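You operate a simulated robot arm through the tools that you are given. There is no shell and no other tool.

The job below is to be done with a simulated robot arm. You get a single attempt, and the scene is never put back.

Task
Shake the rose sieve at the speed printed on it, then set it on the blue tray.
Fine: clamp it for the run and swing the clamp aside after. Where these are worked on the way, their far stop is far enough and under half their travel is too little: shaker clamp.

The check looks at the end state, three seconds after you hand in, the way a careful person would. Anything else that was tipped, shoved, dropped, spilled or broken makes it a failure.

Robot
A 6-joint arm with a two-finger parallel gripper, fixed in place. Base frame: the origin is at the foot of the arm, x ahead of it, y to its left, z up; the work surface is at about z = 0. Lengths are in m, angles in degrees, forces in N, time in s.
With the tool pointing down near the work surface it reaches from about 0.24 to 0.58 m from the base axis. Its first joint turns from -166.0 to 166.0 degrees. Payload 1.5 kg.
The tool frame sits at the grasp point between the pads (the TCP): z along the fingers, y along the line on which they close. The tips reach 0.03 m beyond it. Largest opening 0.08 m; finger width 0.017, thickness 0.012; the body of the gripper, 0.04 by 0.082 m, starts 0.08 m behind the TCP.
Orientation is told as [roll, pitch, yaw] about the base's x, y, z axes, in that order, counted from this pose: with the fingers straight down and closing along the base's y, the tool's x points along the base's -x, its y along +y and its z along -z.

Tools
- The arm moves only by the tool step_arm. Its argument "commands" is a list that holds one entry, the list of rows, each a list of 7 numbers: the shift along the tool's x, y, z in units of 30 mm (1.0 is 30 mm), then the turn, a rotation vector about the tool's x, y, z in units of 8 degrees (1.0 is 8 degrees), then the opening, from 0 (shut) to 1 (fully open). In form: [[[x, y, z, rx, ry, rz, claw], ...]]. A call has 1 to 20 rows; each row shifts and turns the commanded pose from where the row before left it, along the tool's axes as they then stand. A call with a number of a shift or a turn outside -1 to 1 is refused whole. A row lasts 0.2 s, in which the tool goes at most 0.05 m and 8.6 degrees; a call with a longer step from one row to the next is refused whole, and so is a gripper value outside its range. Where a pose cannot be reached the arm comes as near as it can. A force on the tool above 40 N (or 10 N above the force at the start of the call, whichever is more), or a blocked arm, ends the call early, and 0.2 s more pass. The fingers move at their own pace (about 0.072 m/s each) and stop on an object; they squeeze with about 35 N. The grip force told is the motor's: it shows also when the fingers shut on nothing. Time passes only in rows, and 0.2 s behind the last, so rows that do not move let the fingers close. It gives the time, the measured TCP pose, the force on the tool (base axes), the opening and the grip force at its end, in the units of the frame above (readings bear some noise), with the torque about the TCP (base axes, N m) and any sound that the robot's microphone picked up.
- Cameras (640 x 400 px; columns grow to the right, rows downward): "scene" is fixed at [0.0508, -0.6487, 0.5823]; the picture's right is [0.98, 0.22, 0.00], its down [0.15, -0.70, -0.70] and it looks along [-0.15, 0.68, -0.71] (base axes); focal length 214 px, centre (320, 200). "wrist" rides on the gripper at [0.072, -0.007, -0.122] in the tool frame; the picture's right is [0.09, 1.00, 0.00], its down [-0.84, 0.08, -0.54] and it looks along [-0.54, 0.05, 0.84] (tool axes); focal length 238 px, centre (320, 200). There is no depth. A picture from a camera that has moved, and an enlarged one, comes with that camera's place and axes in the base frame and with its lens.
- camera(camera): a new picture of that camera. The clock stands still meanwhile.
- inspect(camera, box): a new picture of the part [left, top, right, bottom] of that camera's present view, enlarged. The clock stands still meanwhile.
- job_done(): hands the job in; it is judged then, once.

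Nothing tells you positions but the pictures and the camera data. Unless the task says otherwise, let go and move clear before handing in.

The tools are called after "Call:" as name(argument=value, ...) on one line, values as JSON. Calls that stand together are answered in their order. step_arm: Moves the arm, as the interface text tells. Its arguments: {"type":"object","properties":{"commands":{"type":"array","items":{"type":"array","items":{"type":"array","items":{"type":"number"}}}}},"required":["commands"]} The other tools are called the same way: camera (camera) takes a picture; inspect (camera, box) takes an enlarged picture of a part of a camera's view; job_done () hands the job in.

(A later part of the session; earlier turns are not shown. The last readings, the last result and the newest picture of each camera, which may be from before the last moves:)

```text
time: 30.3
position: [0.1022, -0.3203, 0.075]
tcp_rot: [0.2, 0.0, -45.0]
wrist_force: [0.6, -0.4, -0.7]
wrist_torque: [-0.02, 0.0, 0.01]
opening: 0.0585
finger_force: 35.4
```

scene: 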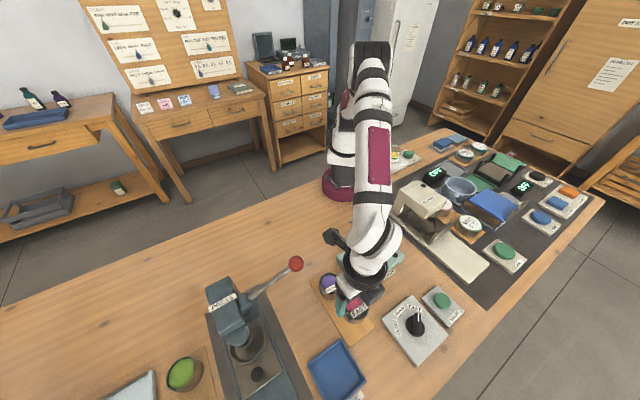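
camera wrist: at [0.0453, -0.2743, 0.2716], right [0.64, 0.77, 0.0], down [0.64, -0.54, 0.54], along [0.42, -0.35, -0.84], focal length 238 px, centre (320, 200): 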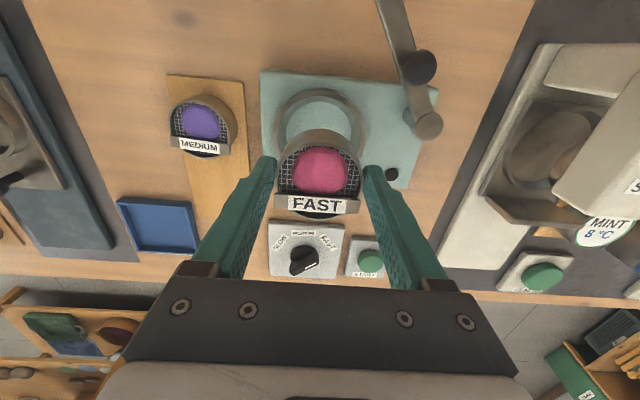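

Call:
step_arm(commands=[[[0, 0, 0, 0, 0, 0, 0.78], [0, 0, 0, 0, 0, 0, 0.78], [0, 0, -0.05, 0, 0, 0, 0.8], [0, 0, 0, 0, 0, 0, 0.8]]])

Call:
inspect(camera="wrist", box=[220, 60, 420, 230])

Call:
inspect(camera="scene", box=[348, 235, 384, 275])

```text
time: 31.3
position: [0.1032, -0.3207, 0.0793]
tcp_rot: [0.2, 0.0, -45.0]
wrist_force: [-0.2, 0.0, 0.3]
wrist_torque: [0.0, -0.03, -0.05]
opening: 0.0641
finger_force: 0.1
```

```text
2.35 times, centred on (320, 145) of wrist
camera zoom: at [0.0453, -0.2737, 0.2001], right [0.64, 0.77, 0.0], down [0.64, -0.54, 0.54], along [0.42, -0.35, -0.84], focal length 561 px, centre (320, 329)
```

zoom: 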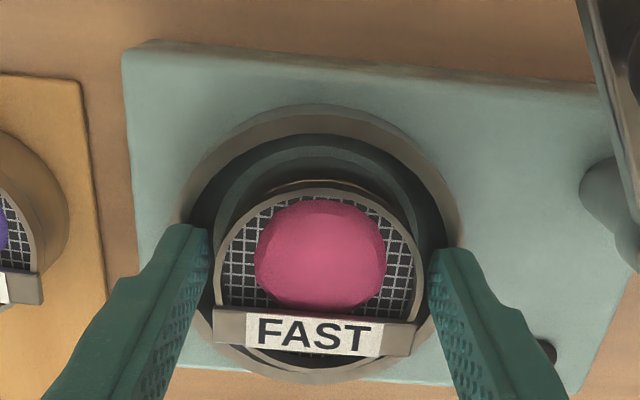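

```text
10.00 times, centred on (366, 255) of scene
camera zoom: at [0.0508, -0.6487, 0.5823], right [0.98, 0.22, 0.0], down [0.15, -0.7, -0.7], along [-0.15, 0.68, -0.71], focal length 2145 px, centre (-140, -350)
```

zoom: 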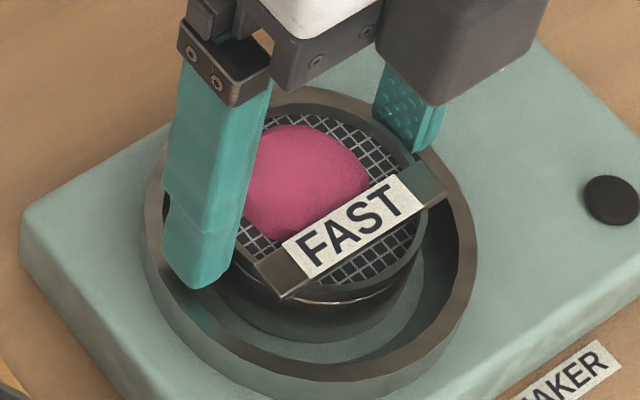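

Released; the sieve sits in the ring. Rising to look at the result and the clamp.

Call:
step_arm(commands=[[[0, 0, -0.3, 0, 0, 0, 0.85], [0, 0, -0.7, 0, 0, 0, 0.85], [0, 0, -0.9, 0, 0, 0, 0.85], [0, 0, -0.9, 0, 0, 0, 0.85], [0, 0, -0.9, 0, 0, 0, 0.85], [0, 0, 0, 0, 0, 0, 0.85]]])

Call:
camera(camera="wrist")

Call:
inspect(camera="wrist", box=[250, 40, 450, 190])

Call:
inspect(camera="scene", box=[330, 200, 420, 290])

```text
time: 32.7
position: [0.103, -0.3201, 0.1895]
tcp_rot: [0.2, -0.1, -45.1]
wrist_force: [0.5, 0.6, -0.9]
wrist_torque: [0.02, -0.02, 0.03]
opening: 0.0679
finger_force: 0.0
```

```text
taken
camera wrist: at [0.0464, -0.2737, 0.3109], right [0.64, 0.77, 0.0], down [0.64, -0.54, 0.54], along [0.42, -0.35, -0.84], focal length 238 px, centre (320, 200)
```

wrist: 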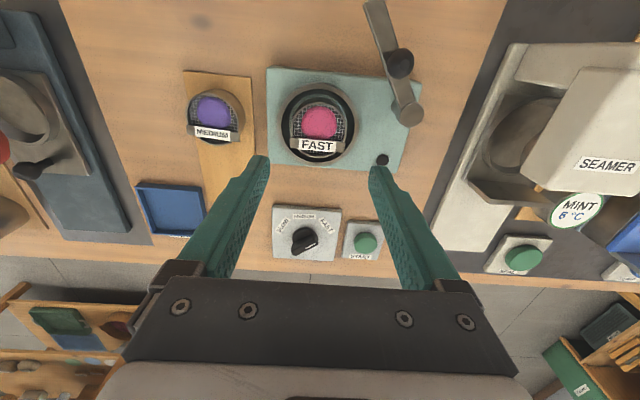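

```text
2.67 times, centred on (350, 115) of wrist
camera zoom: at [0.0464, -0.2737, 0.3109], right [0.64, 0.77, 0.0], down [0.64, -0.54, 0.54], along [0.42, -0.35, -0.84], focal length 636 px, centre (240, 427)
```

zoom: 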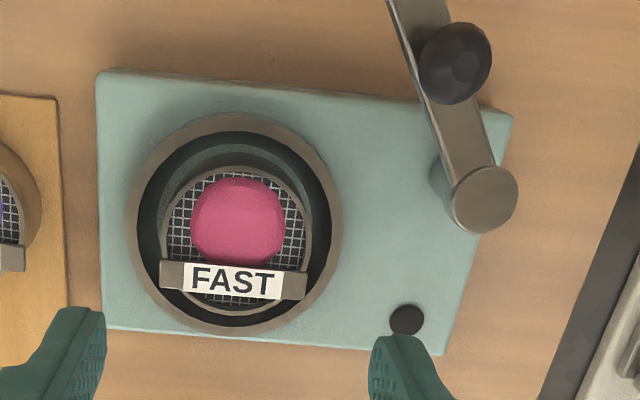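

```text
4.44 times, centred on (375, 245) of scene
camera zoom: at [0.0508, -0.6487, 0.5823], right [0.98, 0.22, 0.0], down [0.15, -0.7, -0.7], along [-0.15, 0.68, -0.71], focal length 953 px, centre (76, 0)
```

zoom: 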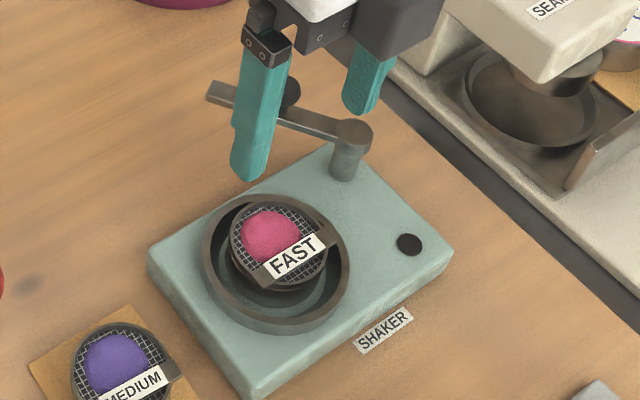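

The sieve is centred in the ring. The clamp knob is at about (0.096, -0.233, 0.098) and needs to swing about 74° around the pivot (0.144, -0.242). I'll move above the knob with the fingers closing along the swing direction.

Call:
step_arm(commands=[[[0, 0, 0, 0, 0, -0.875, 0.85], [0, 0, 0, 0, 0, -0.875, 0.8], [0, 0, 0, 0, 0, -0.875, 0.75], [0, 0, 0, 0, 0, -0.875, 0.7], [0, 0, 0, 0, 0, -0.875, 0.7], [0.18, 0.704, 0, 0, 0, 0, 0.7], [0.18, 0.704, 0, 0, 0, 0, 0.7], [0.18, 0.704, 0, 0, 0, 0, 0.7], [0.18, 0.704, 0, 0, 0, 0, 0.7], [0, 0, 0, 0, 0, 0, 0.7]]])

Call:
camera(camera="wrist")

Call:
inspect(camera="scene", box=[310, 170, 430, 290])

```text
time: 34.9
position: [0.0962, -0.2343, 0.1879]
tcp_rot: [0.1, -0.3, -10.0]
wrist_force: [0.5, -0.2, -0.5]
wrist_torque: [-0.02, -0.01, -0.01]
opening: 0.0558
finger_force: 0.1
```

```text
taken
camera wrist: at [0.0228, -0.2274, 0.3104], right [0.08, 1.0, 0.0], down [0.84, -0.07, 0.54], along [0.54, -0.04, -0.84], focal length 238 px, centre (320, 200)
```

wrist: 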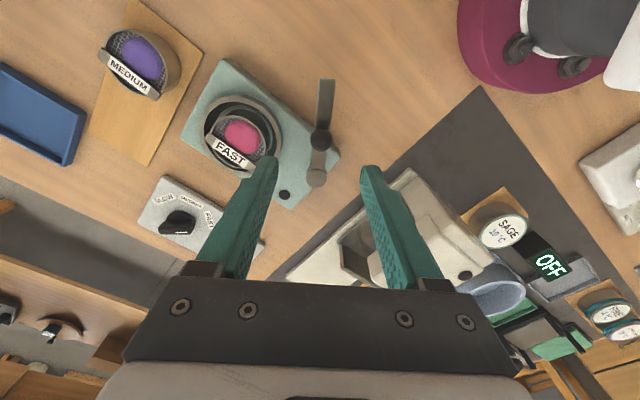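

```text
3.33 times, centred on (370, 230) of scene
camera zoom: at [0.0508, -0.6487, 0.5823], right [0.98, 0.22, 0.0], down [0.15, -0.7, -0.7], along [-0.15, 0.68, -0.71], focal length 715 px, centre (153, 100)
```

zoom: 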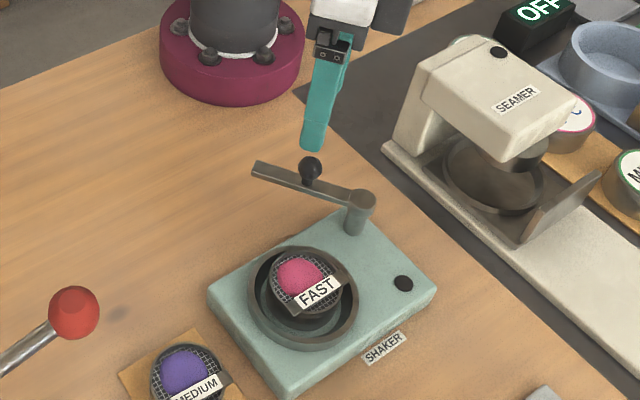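

Call:
inspect(camera="wrist", box=[260, 60, 380, 200])

Call:
inspect(camera="scene", box=[345, 205, 395, 255])

```text
2.86 times, centred on (320, 130) of wrist
camera zoom: at [0.0228, -0.2274, 0.3104], right [0.08, 1.0, 0.0], down [0.84, -0.07, 0.54], along [0.54, -0.04, -0.84], focal length 681 px, centre (320, 400)
```

zoom: 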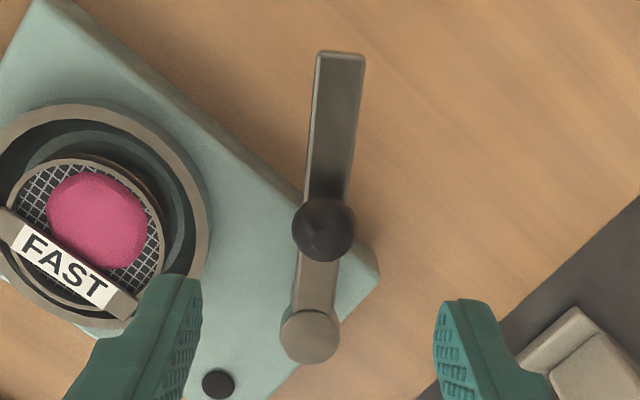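

```text
8.00 times, centred on (370, 230) of scene
camera zoom: at [0.0508, -0.6487, 0.5823], right [0.98, 0.22, 0.0], down [0.15, -0.7, -0.7], along [-0.15, 0.68, -0.71], focal length 1716 px, centre (-80, -40)
```

zoom: 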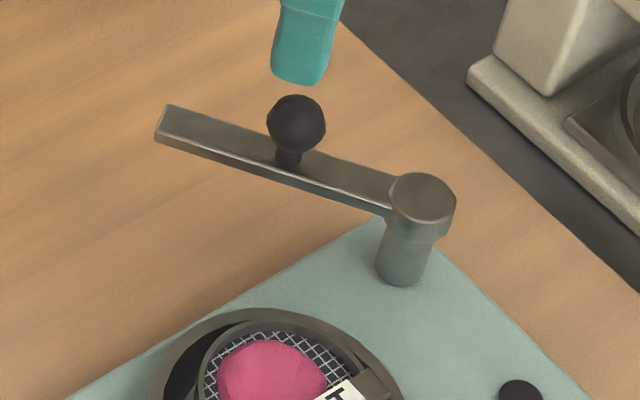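

The knob centre is at about (0.096, -0.232, 0.095), radius 10 mm. I'll lower over it and grip.

Call:
step_arm(commands=[[[0, 0.03, 0.7, 0, 0, 0, 0.65], [0, 0, 0.8, 0, 0, 0, 0.6], [0, 0, 0.8, 0, 0, 0, 0.6], [0, 0, 0.6, 0, 0, 0, 0.6], [0, 0, 0, 0, 0, 0, 0.6]]])

Call:
inspect(camera="wrist", box=[250, 100, 390, 230])

Call:
inspect(camera="scene", box=[335, 195, 405, 265])

```text
time: 36.1
position: [0.0973, -0.2344, 0.1032]
tcp_rot: [0.1, -0.1, -10.1]
wrist_force: [-0.1, -0.7, -0.9]
wrist_torque: [-0.02, 0.04, 0.0]
opening: 0.0484
finger_force: 0.0
```

```text
3.08 times, centred on (320, 165) of wrist
camera zoom: at [0.0239, -0.2277, 0.2244], right [0.08, 1.0, 0.0], down [0.84, -0.07, 0.54], along [0.54, -0.04, -0.84], focal length 733 px, centre (320, 308)
```

zoom: 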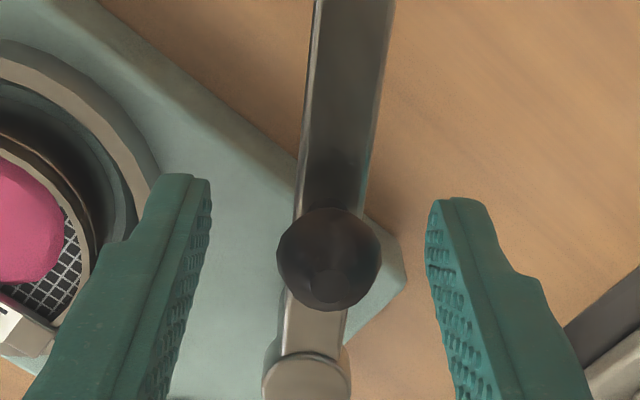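

```text
5.71 times, centred on (370, 230) of scene
camera zoom: at [0.0508, -0.6487, 0.5823], right [0.98, 0.22, 0.0], down [0.15, -0.7, -0.7], along [-0.15, 0.68, -0.71], focal length 1226 px, centre (34, 29)
```

zoom: 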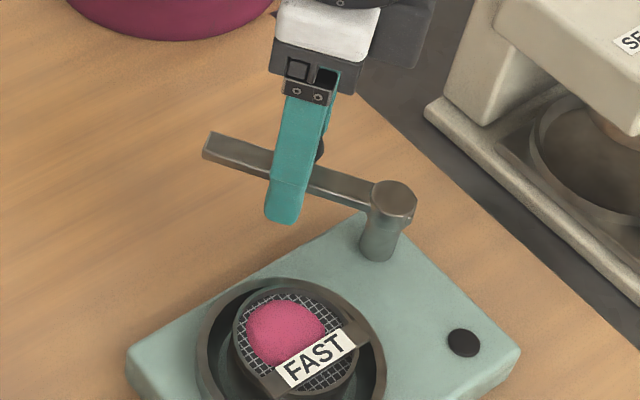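

Call:
step_arm(commands=[[[0.03, 0.03, 0.1, 0, 0, 0, 0.6], [0, 0, 0, 0, 0, 0, 0.4], [0, 0, 0, 0, 0, 0, 0.1], [0, 0, 0, 0, 0, 0, 0.1], [0, 0, 0, 0, 0, 0, 0.1]]])

Call:
inspect(camera="wrist", box=[250, 100, 390, 230])

```text
time: 37.3
position: [0.0959, -0.2316, 0.0997]
tcp_rot: [0.1, -0.2, -10.0]
wrist_force: [-1.3, -1.1, -7.8]
wrist_torque: [-0.08, -0.08, -0.05]
opening: 0.0214
finger_force: 34.7
```

```text
3.08 times, centred on (320, 165) of wrist
camera zoom: at [0.0225, -0.2261, 0.2217], right [0.08, 1.0, 0.0], down [0.84, -0.07, 0.54], along [0.54, -0.04, -0.84], focal length 733 px, centre (320, 308)
```

zoom: 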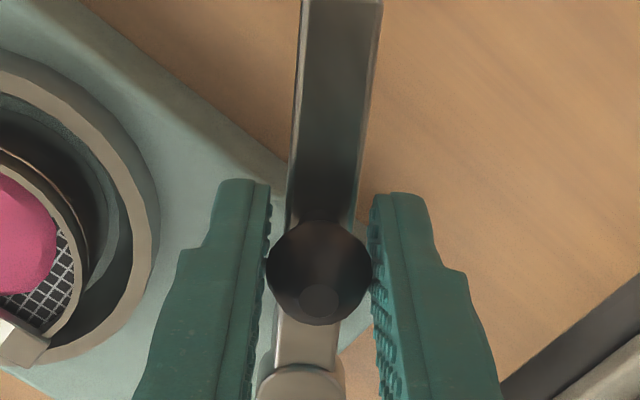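

The knob is held. I'll swing it counter-clockwise around the pivot in small arc steps, checking forces.

Call:
step_arm(commands=[[[-0.0033, -0.1727, 0, 0, 0, -0.75, 0.1], [-0.0033, -0.1727, 0, 0, 0, -0.75, 0.1], [-0.0033, -0.1727, 0, 0, 0, -0.75, 0.1], [0, 0, 0, 0, 0, 0, 0.1]]])

Call:
inspect(camera="wrist", box=[220, 60, 420, 230])

```text
time: 38.3
position: [0.0935, -0.2487, 0.0998]
tcp_rot: [0.1, -0.2, 8.1]
wrist_force: [20.8, 1.8, 14.2]
wrist_torque: [-0.01, -0.24, -0.01]
opening: 0.0219
finger_force: 33.8
```

```text
2.35 times, centred on (320, 145) of wrist
camera zoom: at [0.0231, -0.2639, 0.2214], right [-0.23, 0.97, 0.0], down [0.82, 0.19, 0.55], along [0.53, 0.13, -0.84], focal length 561 px, centre (320, 329)
```

zoom: 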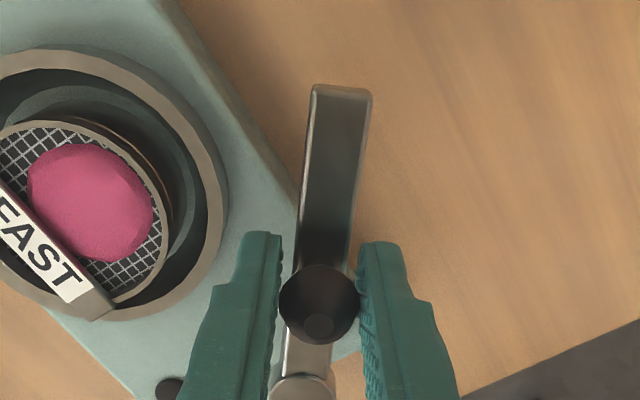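

Call:
step_arm(commands=[[[-0.04, -0.17, 0, 0, 0, -0.75, 0.1], [-0.012, -0.17, 0, 0, 0, -0.75, 0.1], [-0.012, -0.17, 0, 0, 0, -0.75, 0.1], [0, 0, 0, 0, 0, 0, 0.1]]])

```text
time: 39.3
position: [0.1, -0.2609, 0.0994]
tcp_rot: [0.1, -0.2, 26.1]
wrist_force: [-22.0, -8.5, -9.4]
wrist_torque: [-0.07, 0.2, 0.0]
opening: 0.0215
finger_force: 34.4
```

Call:
step_arm(commands=[[[0.03, -0.17, 0, 0, 0, -0.75, 0.1], [-0.005, -0.17, 0, 0, 0, -0.75, 0.1], [-0.005, -0.17, 0, 0, 0, -0.75, 0.1], [0, 0, 0, 0, 0, 0, 0.1]]])

Call:
inspect(camera="wrist", box=[220, 60, 420, 230])

Call:
inspect(camera="scene", box=[335, 195, 405, 285])

```text
time: 40.3
position: [0.1086, -0.2748, 0.0994]
tcp_rot: [-0.2, -0.3, 44.0]
wrist_force: [11.2, 9.1, 21.1]
wrist_torque: [0.14, -0.23, 0.0]
opening: 0.0217
finger_force: 34.6
```

```text
2.35 times, centred on (320, 145) of wrist
camera zoom: at [0.0602, -0.3292, 0.221], right [-0.76, 0.65, 0.0], down [0.55, 0.64, 0.54], along [0.36, 0.41, -0.84], focal length 561 px, centre (320, 329)
```

zoom: 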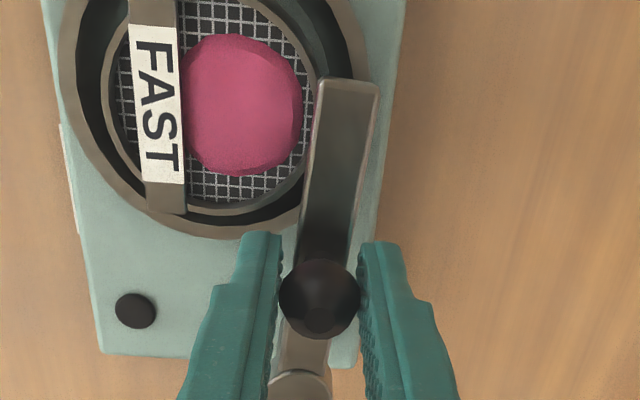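

```text
4.44 times, centred on (370, 240) of scene
camera zoom: at [0.0508, -0.6487, 0.5823], right [0.98, 0.22, 0.0], down [0.15, -0.7, -0.7], along [-0.15, 0.68, -0.71], focal length 953 px, centre (98, 22)
```

zoom: 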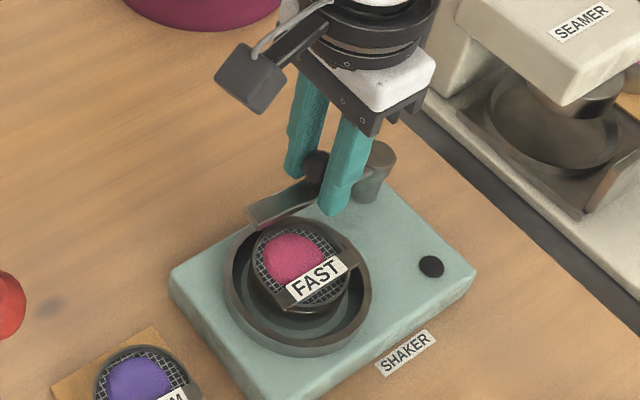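

The clamp arm clears the sieve and is now over its edge. I'll continue the swing toward the far stop in smaller steps.

Call:
step_arm(commands=[[[-0.022, -0.17, -0.02, 0, 0, -0.75, 0.1], [-0.005, -0.17, 0, 0, 0, -0.75, 0.1], [0, 0, 0, 0, 0, 0, 0.1]]])

Call:
inspect(camera="wrist", box=[220, 60, 420, 230])

```text
time: 41.1
position: [0.1137, -0.282, 0.0991]
tcp_rot: [-0.1, -0.1, 56.1]
wrist_force: [-12.3, -11.4, -18.5]
wrist_torque: [-0.11, 0.17, 0.05]
opening: 0.0216
finger_force: 34.4
```

```text
2.35 times, centred on (320, 145) of wrist
camera zoom: at [0.0795, -0.3445, 0.2211], right [-0.88, 0.48, 0.0], down [0.4, 0.74, 0.54], along [0.26, 0.48, -0.84], focal length 561 px, centre (320, 329)
```

zoom: 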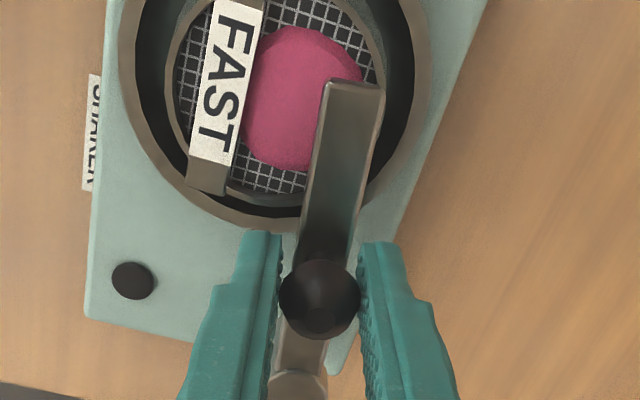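

Call:
step_arm(commands=[[[0.012, -0.142, 0.012, 0, 0, -0.62, 0.1], [-0.003, -0.142, 0, 0, 0, -0.62, 0.1], [0, 0, 0, 0, 0, 0, 0.1]]])

Call:
inspect(camera="wrist", box=[220, 60, 420, 230])

Call:
inspect(camera="scene", box=[335, 195, 405, 285])

```text
time: 41.9
position: [0.1224, -0.2874, 0.0995]
tcp_rot: [-0.2, 0.0, 65.9]
wrist_force: [-11.0, -16.8, -5.4]
wrist_torque: [-0.03, 0.05, 0.07]
opening: 0.0213
finger_force: 34.3
```

```text
2.35 times, centred on (320, 145) of wrist
camera zoom: at [0.0982, -0.3541, 0.2214], right [-0.95, 0.32, 0.0], down [0.27, 0.8, 0.54], along [0.18, 0.51, -0.84], focal length 561 px, centre (320, 329)
```

zoom: 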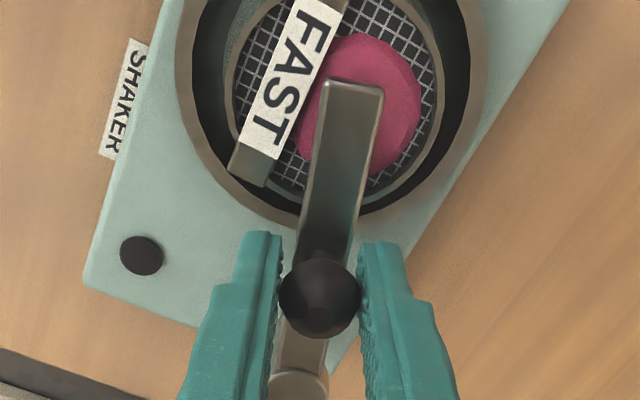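

```text
4.44 times, centred on (370, 240) of scene
camera zoom: at [0.0508, -0.6487, 0.5823], right [0.98, 0.22, 0.0], down [0.15, -0.7, -0.7], along [-0.15, 0.68, -0.71], focal length 953 px, centre (98, 22)
```

zoom: 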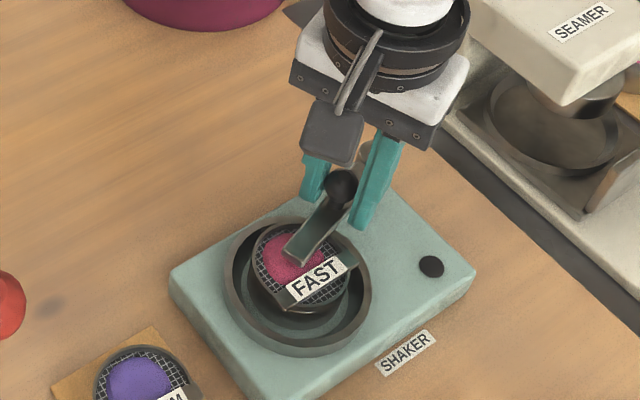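

The clamp arm is now over the middle of the sieve with no stop felt yet. I'll continue in small steps until I feel the stop.

Call:
step_arm(commands=[[[0.01, -0.086, 0, 0, 0, -0.375, 0.1], [0, -0.086, 0, 0, 0, -0.375, 0.1], [0, 0, 0, 0, 0, 0, 0.1]]])

Call:
inspect(camera="wrist", box=[220, 60, 420, 230])

```text
time: 42.5
position: [0.1247, -0.2873, 0.0991]
tcp_rot: [0.1, -0.3, 71.6]
wrist_force: [-8.1, 0.6, 6.2]
wrist_torque: [0.0, 0.07, -0.05]
opening: 0.0214
finger_force: 34.8
stopped in row 3: the force on the tool passed its limit at 44 N (the readings are from after the stop); the commanded pose is now the measured one
```

```text
2.35 times, centred on (320, 145) of wrist
camera zoom: at [0.1082, -0.3575, 0.221], right [-0.97, 0.23, 0.0], down [0.19, 0.82, 0.55], along [0.12, 0.53, -0.84], focal length 561 px, centre (320, 329)
```

zoom: 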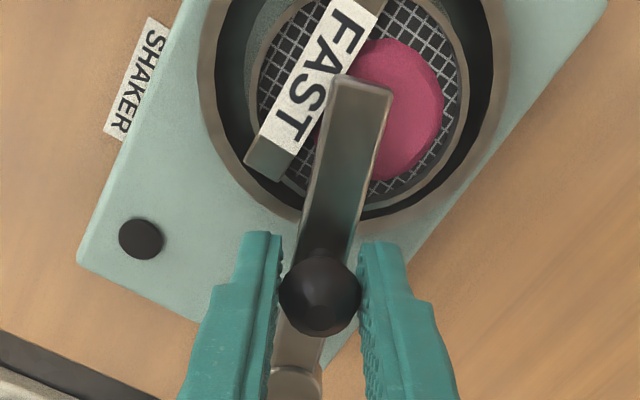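

Force stop felt exactly where the clamp arm points at the sieve centre, which looks like the far stop. I'll release the knob and rise.

Call:
step_arm(commands=[[[0, 0, 0, 0, 0, 0, 0.5], [0, 0, 0, 0, 0, 0, 0.6], [0, 0, -0.3, 0, 0, 0, 0.6], [0, 0, -0.8, 0, 0, 0, 0.6], [0, 0, -0.9, 0, 0, 0, 0.6], [0, 0, -0.9, 0, 0, 0, 0.6], [0, 0, 0, 0, 0, 0, 0.6]]])

Call:
inspect(camera="wrist", box=[200, 20, 440, 180])

Call:
inspect(camera="scene", box=[335, 205, 415, 285])

```text
time: 44.1
position: [0.1263, -0.287, 0.1868]
tcp_rot: [0.1, -0.2, 71.6]
wrist_force: [-0.9, 0.5, 0.0]
wrist_torque: [0.0, -0.01, -0.01]
opening: 0.048
finger_force: 0.1
```

```text
2.50 times, centred on (320, 100) of wrist
camera zoom: at [0.1097, -0.3576, 0.3083], right [-0.97, 0.23, 0.0], down [0.19, 0.82, 0.55], along [0.12, 0.53, -0.84], focal length 596 px, centre (320, 450)
```

zoom: 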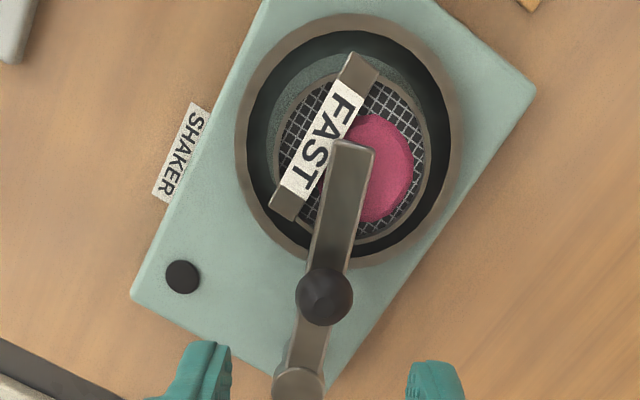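

```text
5.00 times, centred on (375, 245) of scene
camera zoom: at [0.0508, -0.6487, 0.5823], right [0.98, 0.22, 0.0], down [0.15, -0.7, -0.7], along [-0.15, 0.68, -0.71], focal length 1072 px, centre (45, -25)
```

zoom: 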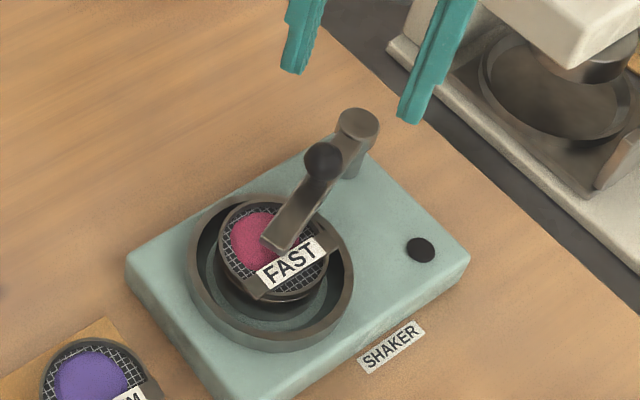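

The clamp rests over the sieve and stayed there. Next I'll turn the tool back and go to the START button with closed fingers.

Call:
step_arm(commands=[[[0, 0, 0, 0, 0, 0.995, 0.5], [0, 0, 0, 0, 0, 0.995, 0.3], [0, 0, 0, 0, 0, 0.995, 0], [0, 0, 0, 0, 0, 0.995, 0], [0, 0, 0, 0, 0, 0.995, 0], [0, 0, 0, 0, 0, 0.995, 0], [0, 0, 0, 0, 0, 0.995, 0], [0, 0, 0, 0, 0, 0.995, 0], [0, 0, 0, 0, 0, 0.995, 0], [-0.848, -0.495, 0, 0, 0, 0, 0], [-0.848, -0.495, 0, 0, 0, 0, 0], [-0.848, -0.495, 0, 0, 0, 0, 0], [-0.848, -0.495, 0.4, 0, 0, 0, 0], [-0.848, -0.495, 0.5, 0, 0, 0, 0], [-0.848, -0.495, 0.6, 0, 0, 0, 0], [-0.848, -0.495, 0.7, 0, 0, 0, 0], [0, 0, 0, 0, 0, 0, 0]]])

Call:
camera(camera="wrist")

Call:
inspect(camera="scene", box=[390, 240, 490, 340])

```text
time: 47.8
position: [0.3036, -0.39, 0.1215]
tcp_rot: [0.3, 0.0, 0.0]
wrist_force: [-0.8, 0.8, 0.9]
wrist_torque: [0.0, 0.02, -0.03]
opening: 0.0
finger_force: 21.4
```

```text
taken
camera wrist: at [0.2315, -0.3976, 0.2431], right [-0.09, 1.0, 0.0], down [0.84, 0.07, 0.54], along [0.54, 0.05, -0.84], focal length 238 px, centre (320, 200)
```

wrist: 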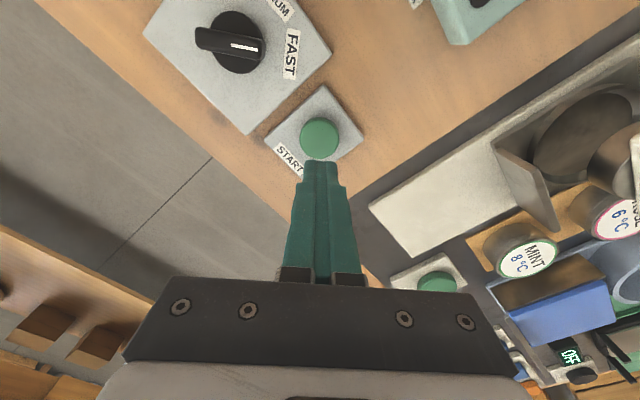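

```text
4.00 times, centred on (440, 290) of scene
camera zoom: at [0.0508, -0.6487, 0.5823], right [0.98, 0.22, 0.0], down [0.15, -0.7, -0.7], along [-0.15, 0.68, -0.71], focal length 858 px, centre (-160, -160)
```

zoom: 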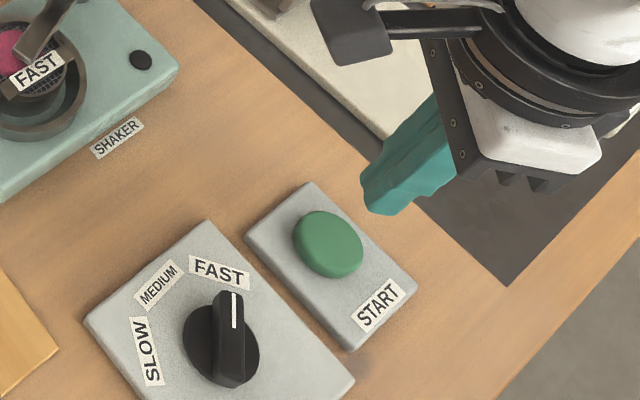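

The tool is right over START. I'll lower and press gently until the force or sound shows the press.

Call:
step_arm(commands=[[[0.03, -0.02, 0.6, 0, 0, 0, 0], [0, 0, 0.6, 0, 0, 0, 0], [0, 0, 0.4, 0, 0, 0, 0], [0, 0, 0.1, 0, 0, 0, 0], [0, 0, 0.1, 0, 0, 0, 0], [0, 0, 0, 0, 0, 0, 0]]])

Call:
inspect(camera="scene", box=[390, 240, 490, 340])

```text
time: 49.1
position: [0.3037, -0.3919, 0.0664]
tcp_rot: [0.3, 0.0, -0.1]
wrist_force: [-0.6, 0.6, 0.0]
wrist_torque: [0.0, -0.01, 0.01]
opening: 0.0
finger_force: 21.7
```

```text
4.00 times, centred on (440, 290) of scene
camera zoom: at [0.0508, -0.6487, 0.5823], right [0.98, 0.22, 0.0], down [0.15, -0.7, -0.7], along [-0.15, 0.68, -0.71], focal length 858 px, centre (-160, -160)
```

zoom: 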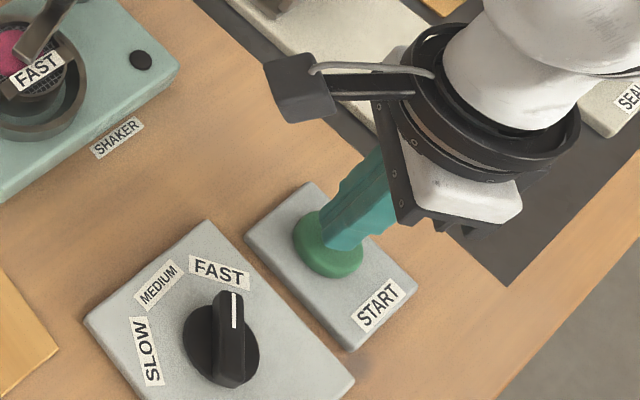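

Call:
step_arm(commands=[[[0, 0, 0.07, 0, 0, 0, 0], [0, 0, 0.07, 0, 0, 0, 0], [0, 0, 0.07, 0, 0, 0, 0], [0, 0, 0, 0, 0, 0, 0]]])

```text
time: 50.1
position: [0.3031, -0.3919, 0.061]
tcp_rot: [0.3, 0.0, 0.0]
wrist_force: [-0.4, -0.8, 0.4]
wrist_torque: [0.02, -0.04, 0.0]
opening: 0.0
finger_force: 21.2
```

Call:
step_arm(commands=[[[0, 0, 0.07, 0, 0, 0, 0], [0, 0, 0.07, 0, 0, 0, 0], [0, 0, 0.07, 0, 0, 0, 0], [0, 0, 0, 0, 0, 0, 0]]])

```text
time: 51.1
position: [0.3006, -0.3915, 0.0532]
tcp_rot: [0.2, 0.1, -0.1]
wrist_force: [0.2, 0.7, 2.6]
wrist_torque: [0.0, 0.03, 0.01]
opening: 0.0004
finger_force: 21.5
heard: click
```

A click was heard. I'll back off the button and see if the shaker runs.

Call:
step_arm(commands=[[[0, 0, -0.3, 0, 0, 0, 0], [0, 0, -0.6, 0, 0, 0, 0], [0, 0, -0.6, 0, 0, 0, 0], [0, 0, 0, 0, 0, 0, 0]]])

Call:
inspect(camera="scene", box=[335, 205, 475, 325])

```text
time: 52.1
position: [0.3021, -0.3911, 0.1002]
tcp_rot: [0.3, 0.0, 0.0]
wrist_force: [0.0, 0.6, 0.5]
wrist_torque: [-0.03, 0.0, -0.01]
opening: 0.0
finger_force: 21.2
```

```text
3.33 times, centred on (405, 265) of scene
camera zoom: at [0.0508, -0.6487, 0.5823], right [0.98, 0.22, 0.0], down [0.15, -0.7, -0.7], along [-0.15, 0.68, -0.71], focal length 715 px, centre (37, -17)
```

zoom: 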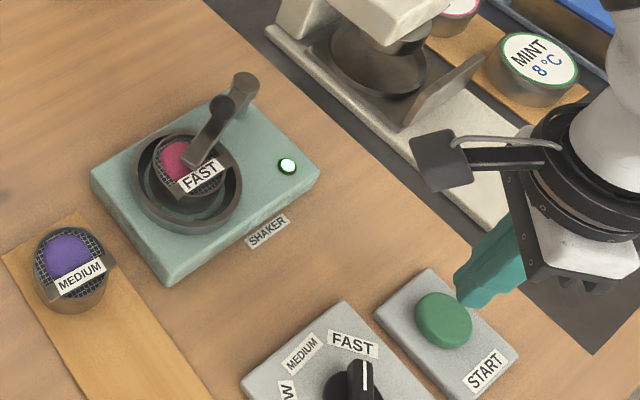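

The indicator lit green, so the shaker is running. I'll rise and wait, watching the lamp.

Call:
step_arm(commands=[[[0, 0, -0.8, 0, 0, 0, 0], [0, 0, -0.8, 0, 0, 0, 0], [0, 0, -0.8, 0, 0, 0, 0.3], [0, 0, 0, 0, 0, 0, 0.6], [0, 0, 0, 0, 0, 0, 0.6], [0, 0, 0, 0, 0, 0, 0.6], [0, 0, 0, 0, 0, 0, 0.6], [0, 0, 0, 0, 0, 0, 0.6]]])

Call:
inspect(camera="scene", box=[335, 205, 475, 325])

```text
time: 54.0
position: [0.3031, -0.3908, 0.1699]
tcp_rot: [0.4, -0.1, 0.0]
wrist_force: [-0.3, 0.0, 0.5]
wrist_torque: [0.02, -0.04, 0.0]
opening: 0.0478
finger_force: 0.1
```

```text
3.33 times, centred on (405, 265) of scene
camera zoom: at [0.0508, -0.6487, 0.5823], right [0.98, 0.22, 0.0], down [0.15, -0.7, -0.7], along [-0.15, 0.68, -0.71], focal length 715 px, centre (37, -17)
```

zoom: 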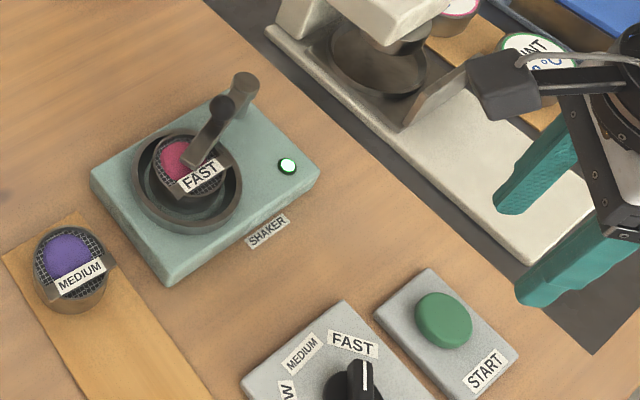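

Call:
step_arm(commands=[[[0, 0, 0, 0, 0, 0, 0.6], [0, 0, 0, 0, 0, 0, 0.6], [0, 0, 0, 0, 0, 0, 0.6], [0, 0, 0, 0, 0, 0, 0.6], [0, 0, 0, 0, 0, 0, 0.6], [0, 0, 0, 0, 0, 0, 0.6], [0, 0, 0, 0, 0, 0, 0.6], [0, 0, 0, 0, 0, 0, 0.6], [0, 0, 0, 0, 0, 0, 0.6], [0, 0, 0, 0, 0, 0, 0.6], [0, 0, 0, 0, 0, 0, 0.6], [0, 0, 0, 0, 0, 0, 0.6], [0, 0, 0, 0, 0, 0, 0.6], [0, 0, 0, 0, 0, 0, 0.6], [0, 0, 0, 0, 0, 0, 0.6], [0, 0, 0, 0, 0, 0, 0.6], [0, 0, 0, 0, 0, 0, 0.6], [0, 0, 0, 0, 0, 0, 0.6], [0, 0, 0, 0, 0, 0, 0.6], [0, 0, 0, 0, 0, 0, 0.6]]])

Call:
inspect(camera="scene", box=[335, 205, 475, 325])

```text
time: 58.1
position: [0.3041, -0.3915, 0.1692]
tcp_rot: [0.3, 0.0, 0.1]
wrist_force: [0.9, 0.3, -0.1]
wrist_torque: [0.02, 0.03, 0.01]
opening: 0.0482
finger_force: 0.1
```

```text
3.33 times, centred on (405, 265) of scene
camera zoom: at [0.0508, -0.6487, 0.5823], right [0.98, 0.22, 0.0], down [0.15, -0.7, -0.7], along [-0.15, 0.68, -0.71], focal length 715 px, centre (37, -17)
```

zoom: 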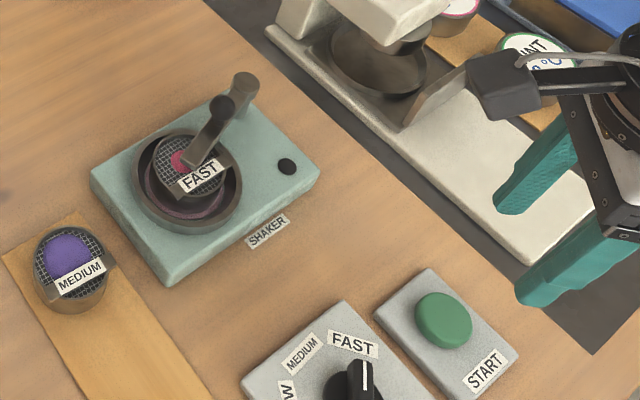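

The lamp went out and the rose heap has shrunk through the mesh, so the run is finished. Now back to the clamp knob to swing it aside.

Call:
step_arm(commands=[[[0.848, 0.496, -0.2, 0, 0, 0, 0.6], [0.848, 0.496, -0.2, 0, 0, 0, 0.6], [0.848, 0.496, -0.2, 0, 0, 0, 0.6], [0.848, 0.496, 0, 0, 0, 0, 0.6], [0.848, 0.496, 0, 0, 0, 0, 0.6], [0.848, 0.496, 0, 0, 0, 0, 0.6], [0.848, 0.496, 0, 0, 0, 0, 0.6], [0, 0, 0, 0, 0, -0.972, 0.6], [0, 0, 0, 0, 0, -0.972, 0.6], [0, 0, 0, 0, 0, -0.972, 0.6], [0, 0, 0, 0, 0, -0.972, 0.6], [0, 0, 0, 0, 0, -0.972, 0.6], [0, 0, 0, 0, 0, -0.972, 0.6], [0, 0, 0, 0, 0, -0.972, 0.6], [0, 0, 0, 0, 0, -0.972, 0.6], [0, 0, 0, 0, 0, -0.972, 0.6], [0, 0, 0, 0, 0, 0, 0.6]]])

Call:
inspect(camera="wrist", box=[200, 20, 440, 180])

```text
time: 61.8
position: [0.1253, -0.2885, 0.1892]
tcp_rot: [0.2, -0.3, 70.1]
wrist_force: [0.7, -0.5, 0.2]
wrist_torque: [0.0, 0.02, 0.01]
opening: 0.0482
finger_force: 0.0
```

```text
2.50 times, centred on (320, 100) of wrist
camera zoom: at [0.1057, -0.3576, 0.3104], right [-0.97, 0.25, 0.0], down [0.21, 0.81, 0.55], along [0.14, 0.53, -0.84], focal length 596 px, centre (320, 450)
```

zoom: 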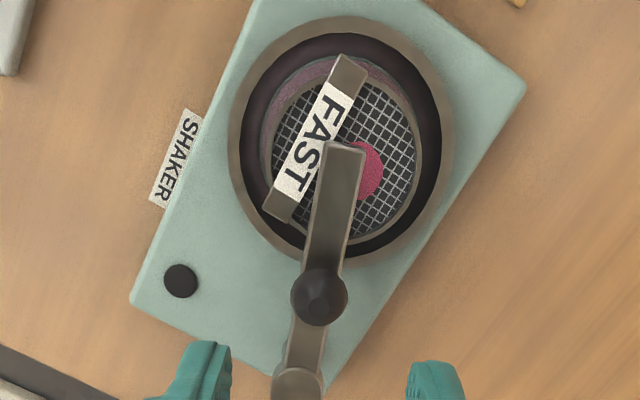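

Call:
step_arm(commands=[[[0.05, 0, 0.8, 0, 0, 0, 0.6], [0, 0, 0.8, 0, 0, 0, 0.6], [0, 0, 0.8, 0, 0, 0, 0.6], [0, 0, 0.56, 0, 0, 0, 0.6], [0, 0, 0, 0, 0, 0, 0.6]]])

Call:
inspect(camera="wrist", box=[220, 60, 420, 230])

```text
time: 63.0
position: [0.1249, -0.2883, 0.0998]
tcp_rot: [0.1, -0.4, 70.0]
wrist_force: [0.6, -0.3, 0.5]
wrist_torque: [0.04, 0.02, -0.01]
opening: 0.0482
finger_force: 0.0
```

```text
2.35 times, centred on (320, 145) of wrist
camera zoom: at [0.1054, -0.3584, 0.2209], right [-0.97, 0.25, 0.0], down [0.21, 0.81, 0.55], along [0.14, 0.53, -0.84], focal length 561 px, centre (320, 329)
```

zoom: 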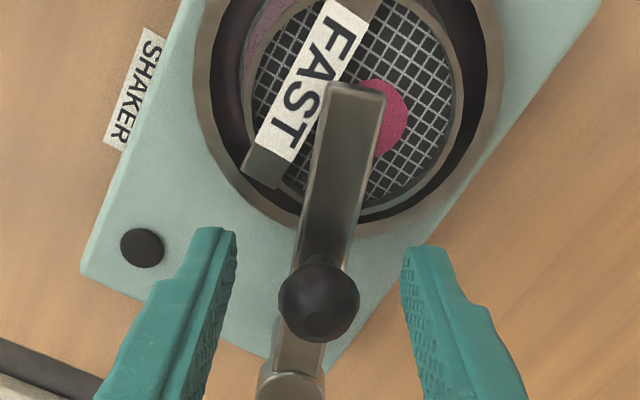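

Call:
step_arm(commands=[[[0, 0, 0, 0, 0, 0, 0.4], [0, 0, 0, 0, 0, 0, 0.1], [0, 0, 0, 0, 0, 0, 0.1], [0, 0, 0, 0, 0, 0, 0.1]]])

Call:
step_arm(commands=[[[-0.013, 0.1725, 0, 0, 0, 0.75, 0.1], [-0.013, 0.1725, 0, 0, 0, 0.75, 0.1], [-0.013, 0.1725, 0, 0, 0, 0.75, 0.1], [0, 0, 0, 0, 0, 0, 0.1]]])

```text
time: 64.0
position: [0.1248, -0.2877, 0.0994]
tcp_rot: [0.2, -0.3, 70.0]
wrist_force: [1.5, -1.6, -4.4]
wrist_torque: [-0.02, 0.01, -0.05]
opening: 0.0215
finger_force: 34.3
```

```text
time: 65.0
position: [0.1105, -0.2801, 0.1001]
tcp_rot: [0.2, -0.3, 51.8]
wrist_force: [11.8, 13.5, -8.9]
wrist_torque: [0.13, -0.17, 0.04]
opening: 0.0213
finger_force: 34.2
```

Call:
step_arm(commands=[[[-0.035, 0.1725, 0, 0, 0, 0.75, 0.1], [-0.013, 0.1725, 0, 0, 0, 0.75, 0.1], [-0.013, 0.1725, 0, 0, 0, 0.75, 0.1], [0, 0, 0, 0, 0, 0, 0.1]]])

Call:
inspect(camera="wrist", box=[220, 60, 420, 230])

```text
time: 66.0
position: [0.1016, -0.2682, 0.1007]
tcp_rot: [0.2, -0.2, 34.1]
wrist_force: [12.5, 6.8, -20.9]
wrist_torque: [0.0, 0.01, 0.01]
opening: 0.0215
finger_force: 34.5
```

```text
2.35 times, centred on (320, 145) of wrist
camera zoom: at [0.0447, -0.3139, 0.222], right [-0.63, 0.77, 0.0], down [0.65, 0.53, 0.54], along [0.42, 0.35, -0.84], focal length 561 px, centre (320, 329)
```

zoom: 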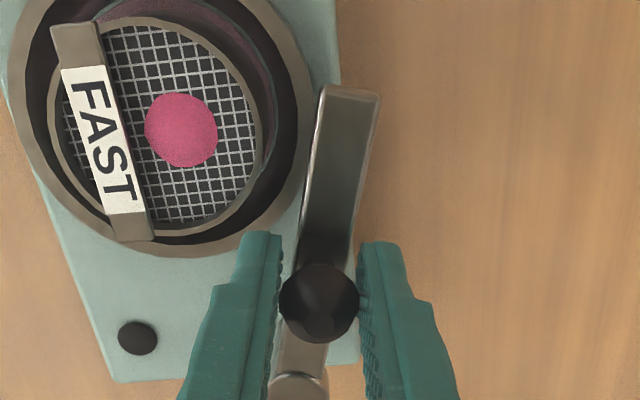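

Call:
step_arm(commands=[[[-0.03, 0.1725, 0.02, 0, 0, 0.75, 0.1], [-0.013, 0.1725, 0, 0, 0, 0.75, 0.1], [-0.013, 0.1725, 0, 0, 0, 0.75, 0.1], [0, 0, 0, 0, 0, 0, 0.1]]])

Call:
step_arm(commands=[[[-0.013, 0.1725, 0, 0, 0, 0.75, 0.1], [-0.013, 0.1725, 0, 0, 0, 0.75, 0.1], [0, 0, 0, 0, 0, 0, 0.1]]])

```text
time: 67.0
position: [0.095, -0.2546, 0.0998]
tcp_rot: [0.0, -0.1, 15.9]
wrist_force: [16.0, 2.7, 19.5]
wrist_torque: [0.0, -0.24, -0.05]
opening: 0.0216
finger_force: 34.3
```

```text
time: 67.8
position: [0.0934, -0.2431, 0.0998]
tcp_rot: [0.2, 0.0, 3.9]
wrist_force: [-4.2, -1.5, 24.7]
wrist_torque: [0.01, -0.06, -0.08]
opening: 0.0213
finger_force: 34.4
```

Call:
step_arm(commands=[[[-0.008, 0.1725, -0.02, 0, 0, 0.75, 0.1], [-0.013, 0.1725, 0, 0, 0, 0.75, 0.1], [0, 0, 0, 0, 0, 0, 0.1]]])

Call:
inspect(camera="wrist", box=[220, 60, 420, 230])

```text
time: 68.5
position: [0.0931, -0.2322, 0.1]
tcp_rot: [0.4, -0.1, -8.0]
wrist_force: [18.1, -3.2, -17.1]
wrist_torque: [-0.03, -0.07, 0.01]
opening: 0.0212
finger_force: 34.5
```

```text
2.35 times, centred on (320, 145) of wrist
camera zoom: at [0.0211, -0.2294, 0.222], right [0.05, 1.0, 0.01], down [0.84, -0.04, 0.54], along [0.54, -0.02, -0.84], focal length 561 px, centre (320, 329)
```

zoom: 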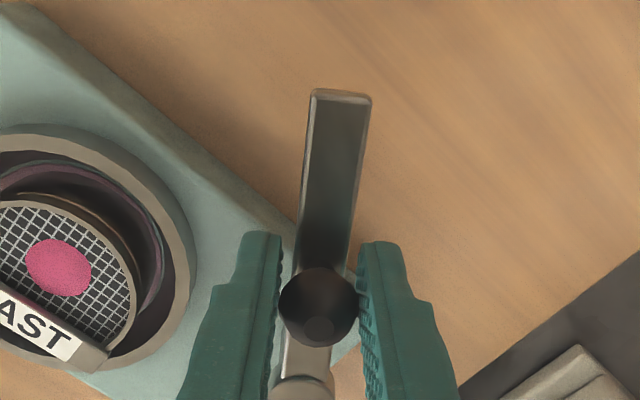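

Call:
step_arm(commands=[[[-0.02, 0.086, 0.01, 0, 0, 0.375, 0.1], [-0.006, 0.086, 0, 0, 0, 0.375, 0.1], [0, 0, 0, 0, 0, 0, 0.1]]])

Call:
inspect(camera="scene", box=[320, 190, 420, 290])

```text
time: 69.1
position: [0.0958, -0.2315, 0.1015]
tcp_rot: [-0.2, -0.2, -12.9]
wrist_force: [-7.5, -5.3, -4.4]
wrist_torque: [-0.07, 0.23, 0.14]
opening: 0.021
finger_force: 34.8
stopped in row 2: the force on the tool passed its limit at 49 N (the readings are from after the stop); the commanded pose is now the measured one
```

```text
4.00 times, centred on (370, 240) of scene
camera zoom: at [0.0508, -0.6487, 0.5823], right [0.98, 0.22, 0.0], down [0.15, -0.7, -0.7], along [-0.15, 0.68, -0.71], focal length 858 px, centre (120, 40)
```

zoom: 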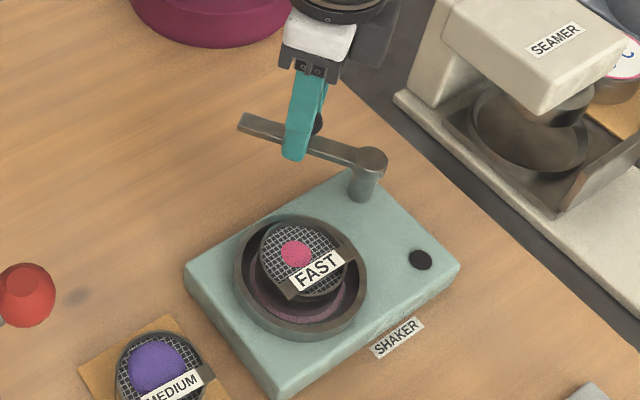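

The clamp is back at its open stop. I'll release, rise, and hover over the sieve at -45° yaw.

Call:
step_arm(commands=[[[0, 0, 0, 0, 0, 0, 0.5], [0, 0, 0, 0, 0, 0, 0.6], [0, 0, -0.3, 0, 0, 0, 0.6], [0, 0, -0.9, 0, 0, 0, 0.6], [0, 0, -0.9, 0, 0, 0, 0.6], [0, 0, -0.9, 0, 0, 0, 0.7], [0, 0, 0, 0, 0, 0.8, 0.8], [0, 0, 0, 0, 0, 0.8, 1], [0, 0, 0, 0, 0, 0.8, 1], [0, 0, 0, 0, 0, 0.8, 1], [0, 0, 0, 0, 0, 0.8, 1], [0, 0, 0, 0, 0, 0, 1]]])

Call:
inspect(camera="scene", box=[320, 190, 420, 290])

```text
time: 71.7
position: [0.0951, -0.2314, 0.1909]
tcp_rot: [-0.1, -0.1, -45.0]
wrist_force: [-0.1, -0.5, -1.0]
wrist_torque: [0.0, 0.02, 0.01]
opening: 0.08
finger_force: 0.0
```

```text
4.00 times, centred on (370, 240) of scene
camera zoom: at [0.0508, -0.6487, 0.5823], right [0.98, 0.22, 0.0], down [0.15, -0.7, -0.7], along [-0.15, 0.68, -0.71], focal length 858 px, centre (120, 40)
```

zoom: 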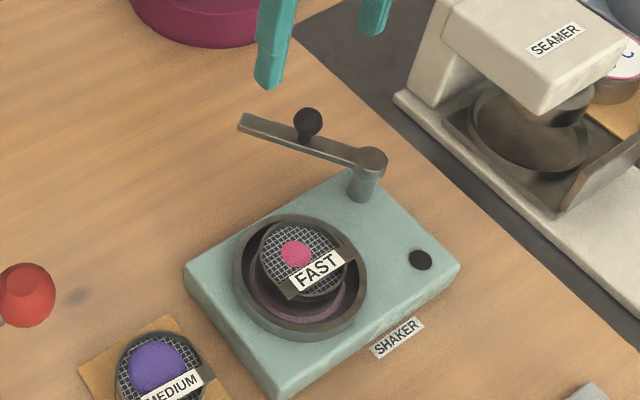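

Call:
step_arm(commands=[[[-0.57, -0.482, 0, 0, 0, 0, 1], [-0.57, -0.482, 0, 0, 0, 0, 1], [-0.57, -0.482, 0, 0, 0, 0, 1], [-0.57, -0.482, 0, 0, 0, 0, 1], [0, 0, 0.5, 0, 0, 0, 1], [0, 0, 0.5, 0, 0, 0, 1], [0, 0, 0, 0, 0, 0, 1]]])

Call:
inspect(camera="wrist", box=[220, 60, 420, 230])

```text
time: 73.3
position: [0.103, -0.3219, 0.1603]
tcp_rot: [0.1, -0.1, -45.1]
wrist_force: [-0.1, -0.5, -0.2]
wrist_torque: [-0.04, 0.0, 0.0]
opening: 0.08
finger_force: 0.1
```

```text
2.35 times, centred on (320, 145) of wrist
camera zoom: at [0.046, -0.2742, 0.2827], right [0.64, 0.77, 0.0], down [0.65, -0.54, 0.54], along [0.42, -0.35, -0.84], focal length 561 px, centre (320, 329)
```

zoom: 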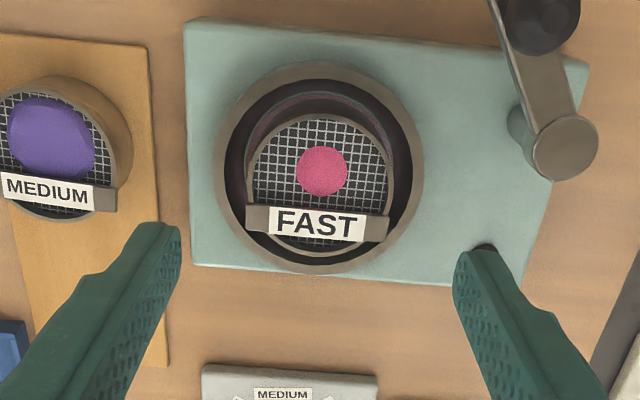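

The sieve is centred and the mesh is visible with the small remainder. I'll lower to the same grip height as when I released it.

Call:
step_arm(commands=[[[0, -0.03, 0.7, 0, 0, 0, 1], [0, 0, 0.8, 0, 0, 0, 1], [0, 0, 0.7, 0, 0, 0, 1], [0, 0, 0.5, 0, 0, 0, 1], [0, 0, 0, 0, 0, 0, 1]]])

Call:
inspect(camera="wrist", box=[220, 60, 420, 230])

Call:
inspect(camera="scene", box=[340, 220, 400, 290])

```text
time: 74.5
position: [0.0994, -0.3212, 0.08]
tcp_rot: [-0.1, -0.1, -45.0]
wrist_force: [0.7, -0.8, 0.0]
wrist_torque: [-0.02, 0.01, 0.05]
opening: 0.0799
finger_force: 0.1
```

```text
2.35 times, centred on (320, 145) of wrist
camera zoom: at [0.0443, -0.2747, 0.2011], right [0.64, 0.77, 0.0], down [0.65, -0.54, 0.54], along [0.42, -0.35, -0.84], focal length 561 px, centre (320, 329)
```

zoom: 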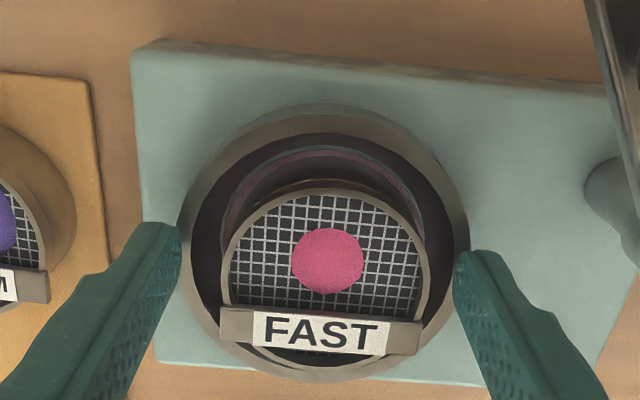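

```text
5.71 times, centred on (370, 255) of scene
camera zoom: at [0.0508, -0.6487, 0.5823], right [0.98, 0.22, 0.0], down [0.15, -0.7, -0.7], along [-0.15, 0.68, -0.71], focal length 1226 px, centre (34, -114)
```

zoom: 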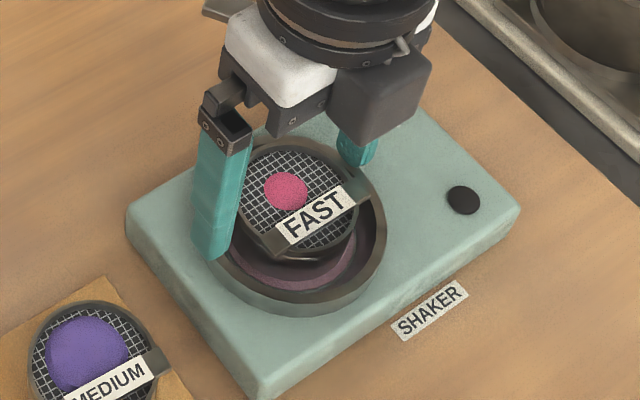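

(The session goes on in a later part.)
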